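You operate a simulated robot arm through the tools that you are given. There is no shell and no other tool. Be economical: measure what you need, move in short steps, check, and stop when the job is done.

Carry out the task below with a simulated robot arm. There is one attempt and no reset: what you move stays moved.

TASK
Slide the tray sponge along the top of the clay prep bench until it stands next to the iron ring.
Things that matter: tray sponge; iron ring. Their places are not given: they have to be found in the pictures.

It is judged by the outcome, as a careful person would: the job done as asked, and still so three seconds after it is handed in. It fails if anything else is knocked over, pushed out of place, dropped, spilled or broken.

THE ROBOT
A 7-joint arm with a two-finger parallel gripper, fixed in place. Base frame: the origin is at the foot of the arm, x ahead of it, y to its left, z up; the work surface is at about z = 0.88. Lengths are in m, angles in rad, forces in N, time in s.
With the tool pointing down near the work surface it reaches from about 0.24 to 0.68 m from the base axis. Its first joint turns from -1.152 to 1.152 rad. Payload 2.4 kg.
Tool frame: the origin (TCP) lies between the finger pads and is the grasp point; the fingertips stand 0.03 m ahead of it; z points along the fingers, y is the line along which they close. The gripper opens to 0.094 m. The fingers are 0.028 m wide and 0.01 m thick; the gripper's body (0.05 by 0.096 m) begins 0.055 m behind the TCP.
Orientation is told as [roll, pitch, yaw] about the base's x, y, z axes, in that order, counted from this pose: with the fingers straight down and closing along the base's y, the tool's x points along the base's -x, its y along +y and its z along -z.

THE INTERFACE
- The arm moves only by the tool arm_command. Its argument "moves" is a list of rows, each an object of numbers (a shift or turn left out is 0, a gripper value left out holds the last): "ax", "ay", "az": the turn, a rotation vector about the tool's x, y, z in degrees; "x", "y", "z": the shift along the tool's x, y, z in m; "jaw": the gripper command, from -1 (fully open) to 1 (shut), values between in proportion. In form: [{"ax": .., "ay": .., "az": .., "x": .., "y": .., "z": .., "jaw": ..}, ...]. A call has 1 to 10 rows; each row is the pose to reach, as a shift and turn from the pose commanded when the call began, along the tool's axes at that moment. A row lasts 0.2 s, in which the tool goes at most 0.05 m and 0.15 rad; a call with a longer step from one row to the next is refused whole, and so is a gripper value outside its range. A pose out of reach is approached as far as the arm can. The call stops where the force on the tool passes 40 N (or 10 N more than at its start, if that is more) or the arm is blocked; 0.2 s more then pass. The fingers move at their own pace (about 0.153 m/s each) and stop on an object; they squeeze with about 32 N. The grip force told is the motor's: it shows also when the fingers shut on nothing. Time passes only in rows, and 0.2 s behind the last, so rows that repeat a pose let the fingers close. It gives the time, the measured TCP pose, the force on the tool (base axes), the opening and the grip force at its end, in the units of the frame above (readings bear some noise).
- Cameras (640 x 400 px; columns grow to the right, rows downward): "scene" is fixed at [0.0476, 0.4828, 1.4503]; the picture's right is [-0.72, -0.70, 0.00], its down [-0.39, 0.40, -0.83] and it looks along [0.58, -0.60, -0.56] (base axes); focal length 323 px, centre (320, 200). "wrist" rides on the gripper at [-0.037, 0, -0.058] in the tool frame; the picture's right is [0.00, -1.00, 0.00], its down [0.97, 0.00, -0.24] and it looks along [0.24, 0.00, 0.97] (tool axes); focal length 218 px, centre (320, 200).
- get_image(camera): a new picture of that camera. No time passes.
- locate(camera, pixels): for up to 12 pixels [column, row] of the newest picture of that camera ("zoom" is the newest enlarged one), the place [x, y, z] in the base frame of the surface seen there, good to about 0.002 m, but the place of the scene camera against the robot may be out by one fixed shift of up to 0.012 m in any direction. No time passes.
- close_up(camera, box): a new picture of the part [left, top, right, bottom] of that camera's present view, enlarged. No time passes.
- close_job(): hands the job in; it is judged then, once.

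Work in short steps. Measure before you move; look again where a grasp or a placing could have gone wrong, and mend it. You have 60 turns and 26 pictures in all, the two below and enlarged ones among them. Open the gripper and draw the arm clear of the work before you hand the job in, unless the task says otherwise; then end with one line.

The tools are called after "Emit:" as name(argument=value, ...) on one line, values as JSON. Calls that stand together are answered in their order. arm_command: Moves the arm, as the interface text tells. Its arguments: {"type":"object","properties":{"moves":{"type":"array","items":{"type":"object","properties":{"ax":{"type":"number"},"ay":{"type":"number"},"az":{"type":"number"},"x":{"type":"number"},"y":{"type":"number"},"z":{"type":"number"},"jaw":{"type":"number"}}}}},"required":["moves"]} The other tools are called the same way: get_image (camera) takes a picture; locate (camera, pixels) gives the place of the surface under pixels of a picture; close_up (camera, box) takes an enlarged picture of a part of a camera's view; close_job () hands the job in.

At the start:

```text
t: 0.0
tcp_pos: [0.357, 0.0318, 1.0702]
ee_rot: [-0.001, 0.001, 0.001]
wrist_force: [-0.8, -0.3, 0.5]
width: 0.0937
gripper_force: 0.1
```

scene: 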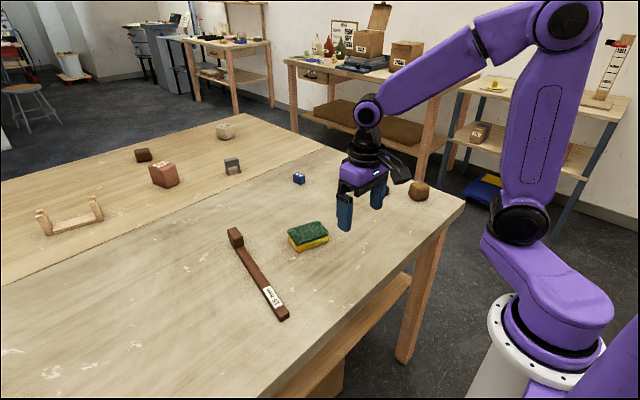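
wrist: 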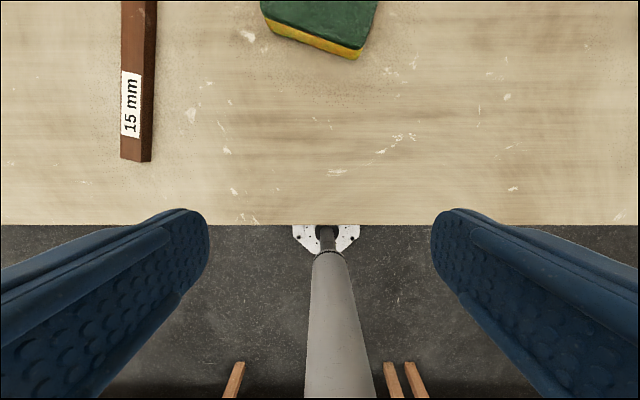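

The sponge is at about (308,236) in the scene; the iron ring is not yet clear, perhaps the grey thing at (232,165). I enlarge the bench.

Emit:
close_up(camera="scene", box=[120, 110, 344, 250])

Emit:
close_up(camera="scene", box=[200, 140, 460, 300])

```text
2.86 times, centred on (232, 180) of scene
```

zoom: 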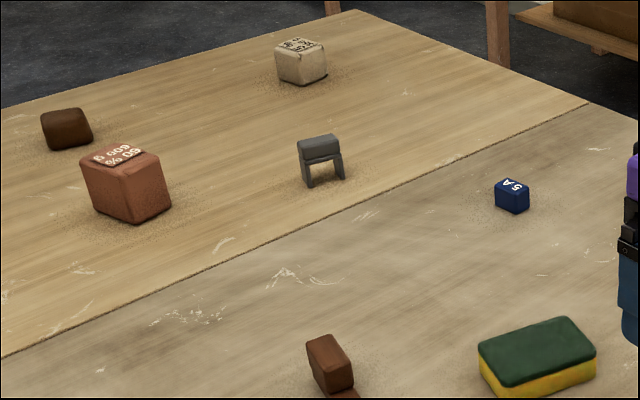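

```text
2.46 times, centred on (330, 220) of scene
```

zoom: 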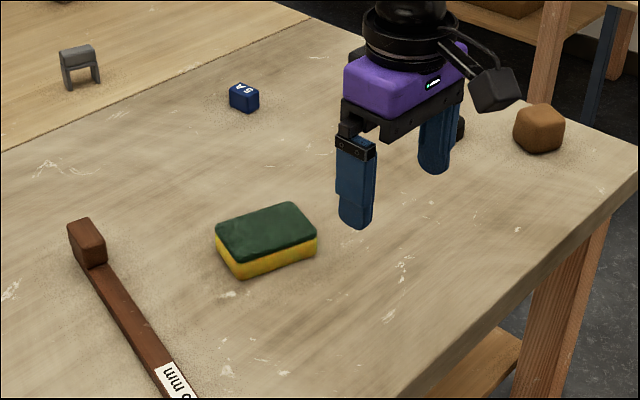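

A dark object hides behind the fingers at about scene (387,192). I raise the tool and shift it left and forward to look.

Emit:
arm_command(moves=[{"z": -0.04}, {"z": -0.08}, {"z": -0.1, "x": -0.04}, {"z": -0.1, "x": -0.08, "y": -0.02}, {"z": -0.1, "x": -0.12, "y": -0.04}, {"z": -0.1, "x": -0.12, "y": -0.08}])

Emit:
get_image(camera="scene")

Emit:
get_image(camera="wrist")

```text
t: 1.4
tcp_pos: [0.4777, -0.0498, 1.1705]
ee_rot: [-0.002, 0.001, 0.002]
wrist_force: [-0.6, -0.4, -0.8]
width: 0.0941
gripper_force: 0.0
```

```text
21 pictures are left
```

scene: 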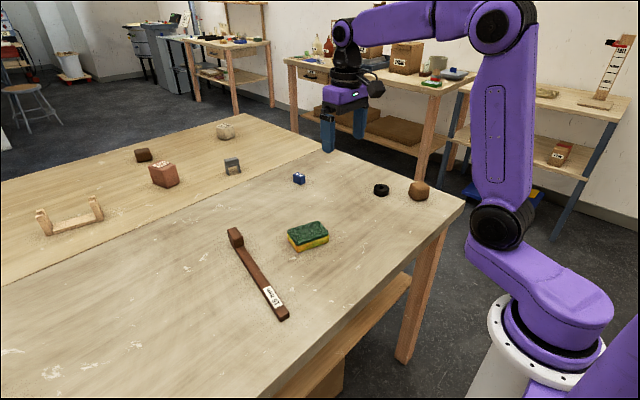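

```text
20 pictures are left
```

wrist: 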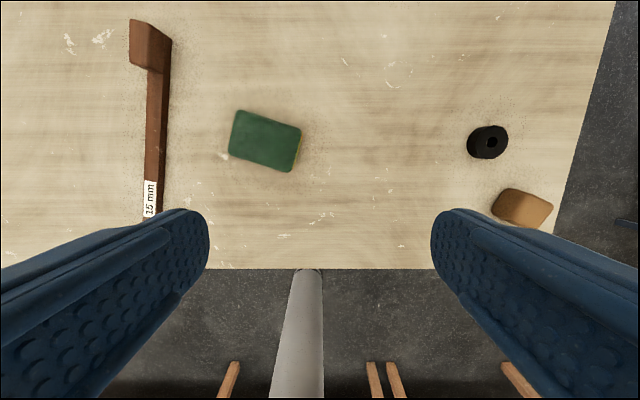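

The ring is the black piece at wrist (488,142), the sponge at (265,140). I measure both, and the brown block beside the ring.

Emit:
locate(camera="wrist", pixels=[[238, 113], [299, 130], [289, 170], [232, 152], [265, 140], [470, 140], [500, 130], [486, 127], [488, 158], [507, 145], [499, 190], [551, 206]])

Emit:
close_up(camera="wrist", box=[220, 70, 580, 295])

Emit:
locate(camera="scene", pixels=[[288, 233], [318, 222], [329, 235], [299, 244], [382, 190], [381, 197], [301, 252], [329, 242], [290, 242]])

```text
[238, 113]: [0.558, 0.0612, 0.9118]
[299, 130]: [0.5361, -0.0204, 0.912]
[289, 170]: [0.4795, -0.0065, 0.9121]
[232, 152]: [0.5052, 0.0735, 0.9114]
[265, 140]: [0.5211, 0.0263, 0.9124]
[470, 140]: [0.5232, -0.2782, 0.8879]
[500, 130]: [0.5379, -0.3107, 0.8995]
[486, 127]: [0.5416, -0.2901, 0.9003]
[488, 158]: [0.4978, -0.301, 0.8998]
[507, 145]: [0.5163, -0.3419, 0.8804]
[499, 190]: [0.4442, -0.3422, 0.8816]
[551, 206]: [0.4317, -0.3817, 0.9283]
```

```text
1.78 times, centred on (400, 182) of wrist
```

zoom: 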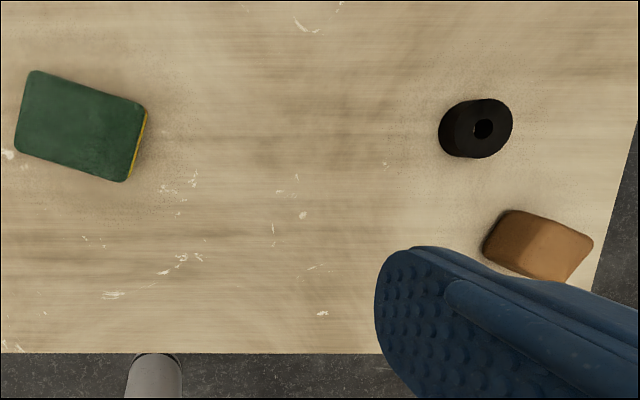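

```text
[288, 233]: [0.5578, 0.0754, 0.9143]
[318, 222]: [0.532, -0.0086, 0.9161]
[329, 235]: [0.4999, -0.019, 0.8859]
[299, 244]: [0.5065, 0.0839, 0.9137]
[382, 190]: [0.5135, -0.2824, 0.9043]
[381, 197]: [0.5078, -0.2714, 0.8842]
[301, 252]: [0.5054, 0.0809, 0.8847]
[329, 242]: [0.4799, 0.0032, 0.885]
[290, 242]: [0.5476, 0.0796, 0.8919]
```

The sponge is centred near (0.520, 0.027), about 0.084 x 0.057, top at 0.912, turned by -14°. The ring is centred near (0.52, -0.296) with radius about 0.022. I go above the sponge and turn the fingers across its short side.

Emit:
arm_command(moves=[{"az": -8.4, "x": -0.01, "y": 0.02}, {"az": -16.9, "x": -0.02, "y": 0.04}, {"az": -25.3, "x": -0.03, "y": 0.06}, {"az": -33.8, "x": -0.042, "y": 0.077}, {"az": -42.2, "x": -0.042, "y": 0.077, "z": 0.03}, {"az": -50.7, "x": -0.042, "y": 0.077, "z": 0.06}, {"az": -59.1, "x": -0.042, "y": 0.077, "z": 0.09}, {"az": -67.6, "x": -0.042, "y": 0.077, "z": 0.12}, {"az": -76, "x": -0.042, "y": 0.077, "z": 0.15}, {"az": -76, "x": -0.042, "y": 0.077, "z": 0.17}])

Emit:
get_image(camera="wrist")

Emit:
get_image(camera="scene")

```text
t: 3.6
tcp_pos: [0.5186, 0.03, 0.9986]
ee_rot: [0.001, -0.001, 1.33]
wrist_force: [-1.0, 0.2, -0.2]
width: 0.0939
gripper_force: 0.0
```

```text
18 pictures are left
```

wrist: 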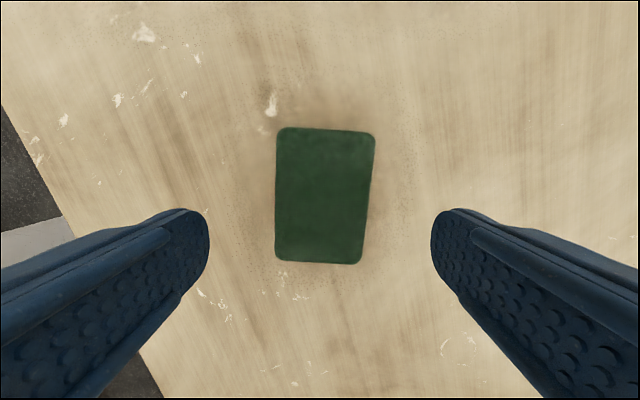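

```text
17 pictures are left
```

scene: 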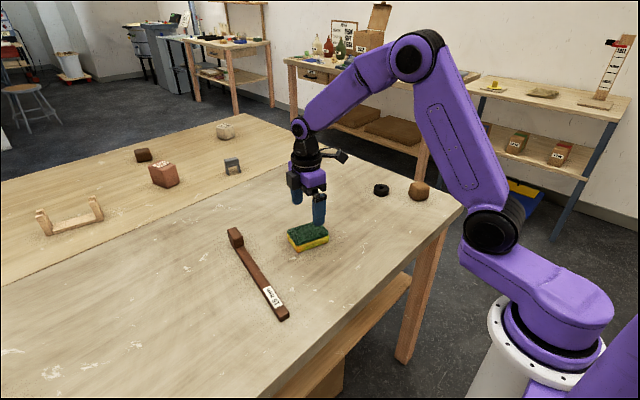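

Emit:
locate(camera="wrist", pixels=[[280, 131], [371, 136], [360, 260], [279, 257], [325, 195], [420, 150]])

```text
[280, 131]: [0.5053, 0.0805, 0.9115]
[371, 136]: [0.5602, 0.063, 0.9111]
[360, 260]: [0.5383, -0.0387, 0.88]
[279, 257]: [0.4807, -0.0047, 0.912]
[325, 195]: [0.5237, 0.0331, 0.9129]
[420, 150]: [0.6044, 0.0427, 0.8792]
```

Sponge centre (0.5205, 0.029) is under the TCP and the bench is at z 0.879. I go down so the fingertips end about 8 mm above the bench, with a 2.5° correction, then close.

Emit:
arm_command(moves=[{"az": 2.5, "z": 0.03}, {"az": 2.5, "z": 0.06}, {"az": 2.5, "z": 0.082}, {"az": 2.5, "z": 0.082}])

Emit:
arm_command(moves=[{"jaw": 0}, {"jaw": 0.3}, {"jaw": 0.6}, {"jaw": 0.6}])

```text
t: 4.6
tcp_pos: [0.5198, 0.0308, 0.9175]
ee_rot: [-0.001, -0.001, 1.285]
wrist_force: [0.4, 0.4, -0.7]
width: 0.0941
gripper_force: 0.1
```

```text
t: 5.6
tcp_pos: [0.5187, 0.0299, 0.9175]
ee_rot: [-0.001, -0.001, 1.282]
wrist_force: [0.5, 0.0, 0.3]
width: 0.0626
gripper_force: 32.4
```

The sponge is gripped (width 0.063, 32 N). I slide it 0.22 m along -y, at the same height, and square it to the ring on the way.

Emit:
arm_command(moves=[{"x": 0.0264, "y": -0.0078, "az": -2}, {"x": 0.0528, "y": -0.0156, "az": -4}, {"x": 0.0791, "y": -0.0234, "az": -6}, {"x": 0.1055, "y": -0.0312, "az": -8}, {"x": 0.1319, "y": -0.0391, "az": -10}, {"x": 0.1582, "y": -0.0469, "az": -12}, {"x": 0.1846, "y": -0.0547, "az": -14}, {"x": 0.211, "y": -0.0625, "az": -16.5}, {"x": 0.211, "y": -0.0625, "az": -16.5}])

Emit:
get_image(camera="scene")

Emit:
get_image(camera="wrist")

```text
t: 7.6
tcp_pos: [0.5201, -0.192, 0.9183]
ee_rot: [-0.002, 0.001, 1.571]
wrist_force: [-0.1, 0.2, 0.2]
width: 0.0627
gripper_force: 32.7
```

```text
16 pictures are left
```

scene: 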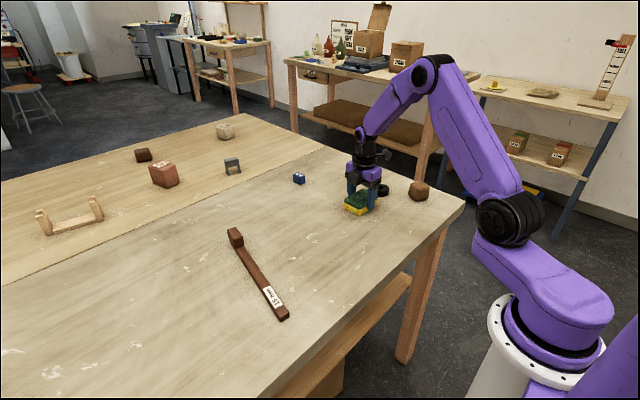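

```text
15 pictures are left
```

wrist: 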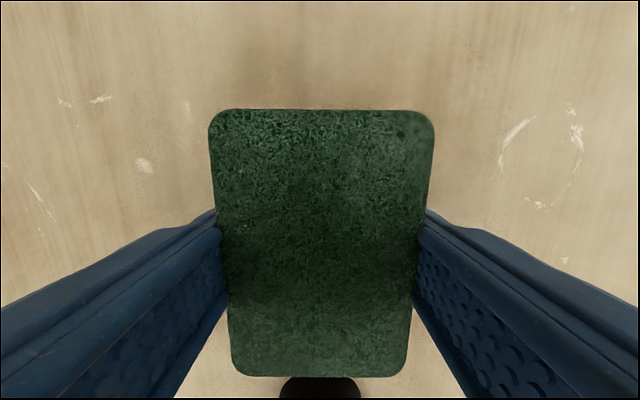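

Emit:
locate(camera="wrist", pixels=[[320, 112], [320, 372], [320, 382], [320, 388], [284, 388], [356, 388], [320, 396]])

Emit:
close_up(camera="scene", box=[320, 150, 448, 230])

```text
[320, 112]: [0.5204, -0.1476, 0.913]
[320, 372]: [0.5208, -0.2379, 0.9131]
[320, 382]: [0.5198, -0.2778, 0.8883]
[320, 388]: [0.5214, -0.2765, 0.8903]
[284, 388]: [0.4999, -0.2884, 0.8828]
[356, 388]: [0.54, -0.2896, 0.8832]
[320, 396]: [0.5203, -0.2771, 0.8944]
```

```text
5.00 times, centred on (384, 190) of scene
```

zoom: 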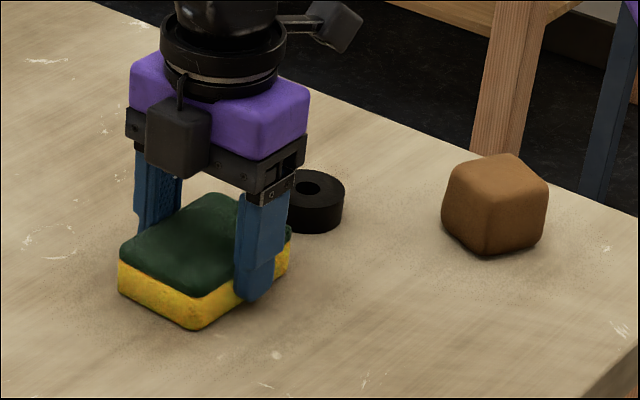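

The sponge's front is at y = -0.238 and the ring's near side at -0.277. I slide 0.031 m more along the tool's x, leaving about 8 mm.

Emit:
arm_command(moves=[{"x": 0.012}, {"x": 0.022}, {"x": 0.031}, {"x": 0.031}])

Emit:
get_image(camera="wrist")

Emit:
close_up(camera="scene", box=[320, 150, 448, 230])

```text
t: 8.6
tcp_pos: [0.5186, -0.2231, 0.9178]
ee_rot: [0.001, 0.0, 1.571]
wrist_force: [0.5, -0.3, 0.2]
width: 0.0627
gripper_force: 32.2
```

```text
13 pictures are left
```

wrist: 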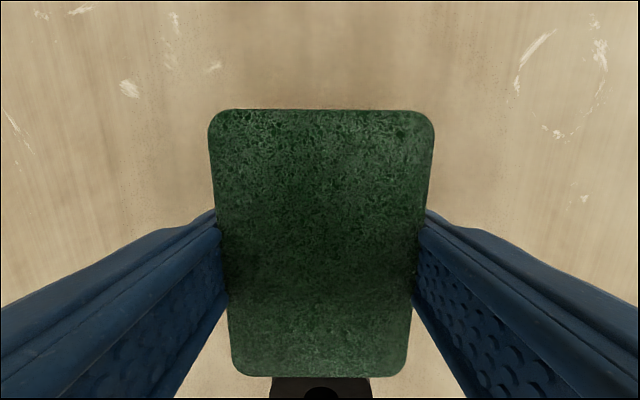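

```text
5.00 times, centred on (384, 190) of scene
```

zoom: 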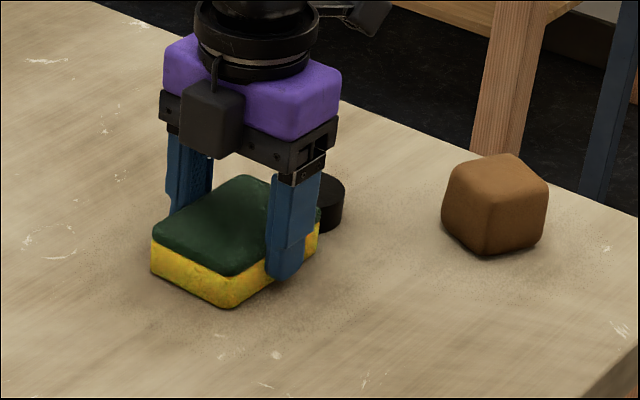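

The sponge stands just short of the ring, and the force readings show no contact. I open the gripper, then go straight up.

Emit:
arm_command(moves=[{"jaw": 0}, {"jaw": -1}, {"jaw": -1}, {"jaw": -1, "z": -0.03}, {"jaw": -1, "z": -0.07}, {"jaw": -1, "z": -0.12}, {"jaw": -1, "z": -0.17}, {"jaw": -1, "z": -0.2, "x": -0.04}, {"jaw": -1, "z": -0.2, "x": -0.08}, {"jaw": -1, "z": -0.2, "x": -0.12}])

Emit:
get_image(camera="wrist")

Emit:
get_image(camera="scene")

```text
t: 10.8
tcp_pos: [0.5192, -0.0999, 1.1208]
ee_rot: [0.0, 0.001, 1.57]
wrist_force: [0.7, 0.0, -0.6]
width: 0.0939
gripper_force: 0.1
```

```text
11 pictures are left
```

wrist: 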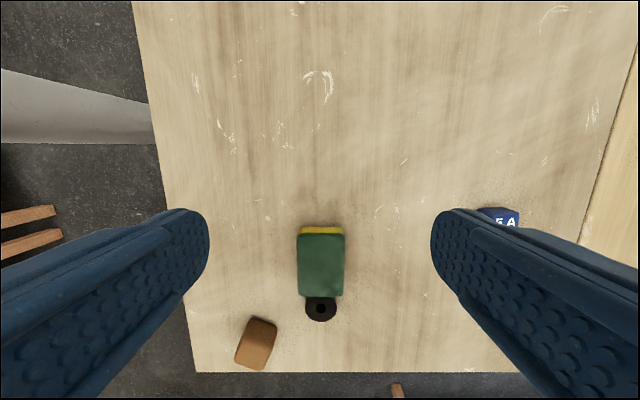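

```text
10 pictures are left
```

scene: 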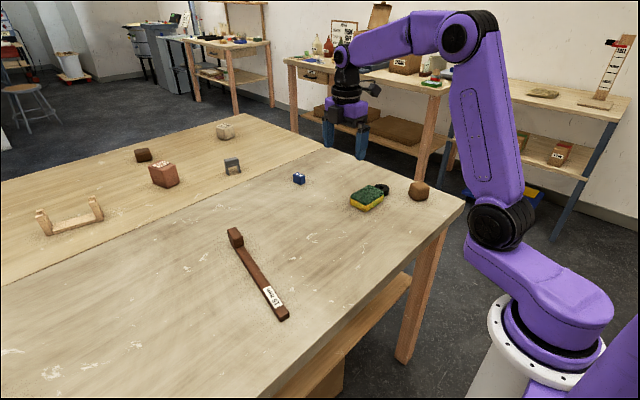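

The sponge stands flat beside the ring, with the ring and brown block unmoved (wrist (320,265), (320,310), (257,343)). The arm is clear and the gripper open, so I hand in.

Emit:
close_job()

```text
The job is handed in.
```

The tray sponge was slid along the bench and now stands about 8 mm from the iron ring; nothing else was moved.
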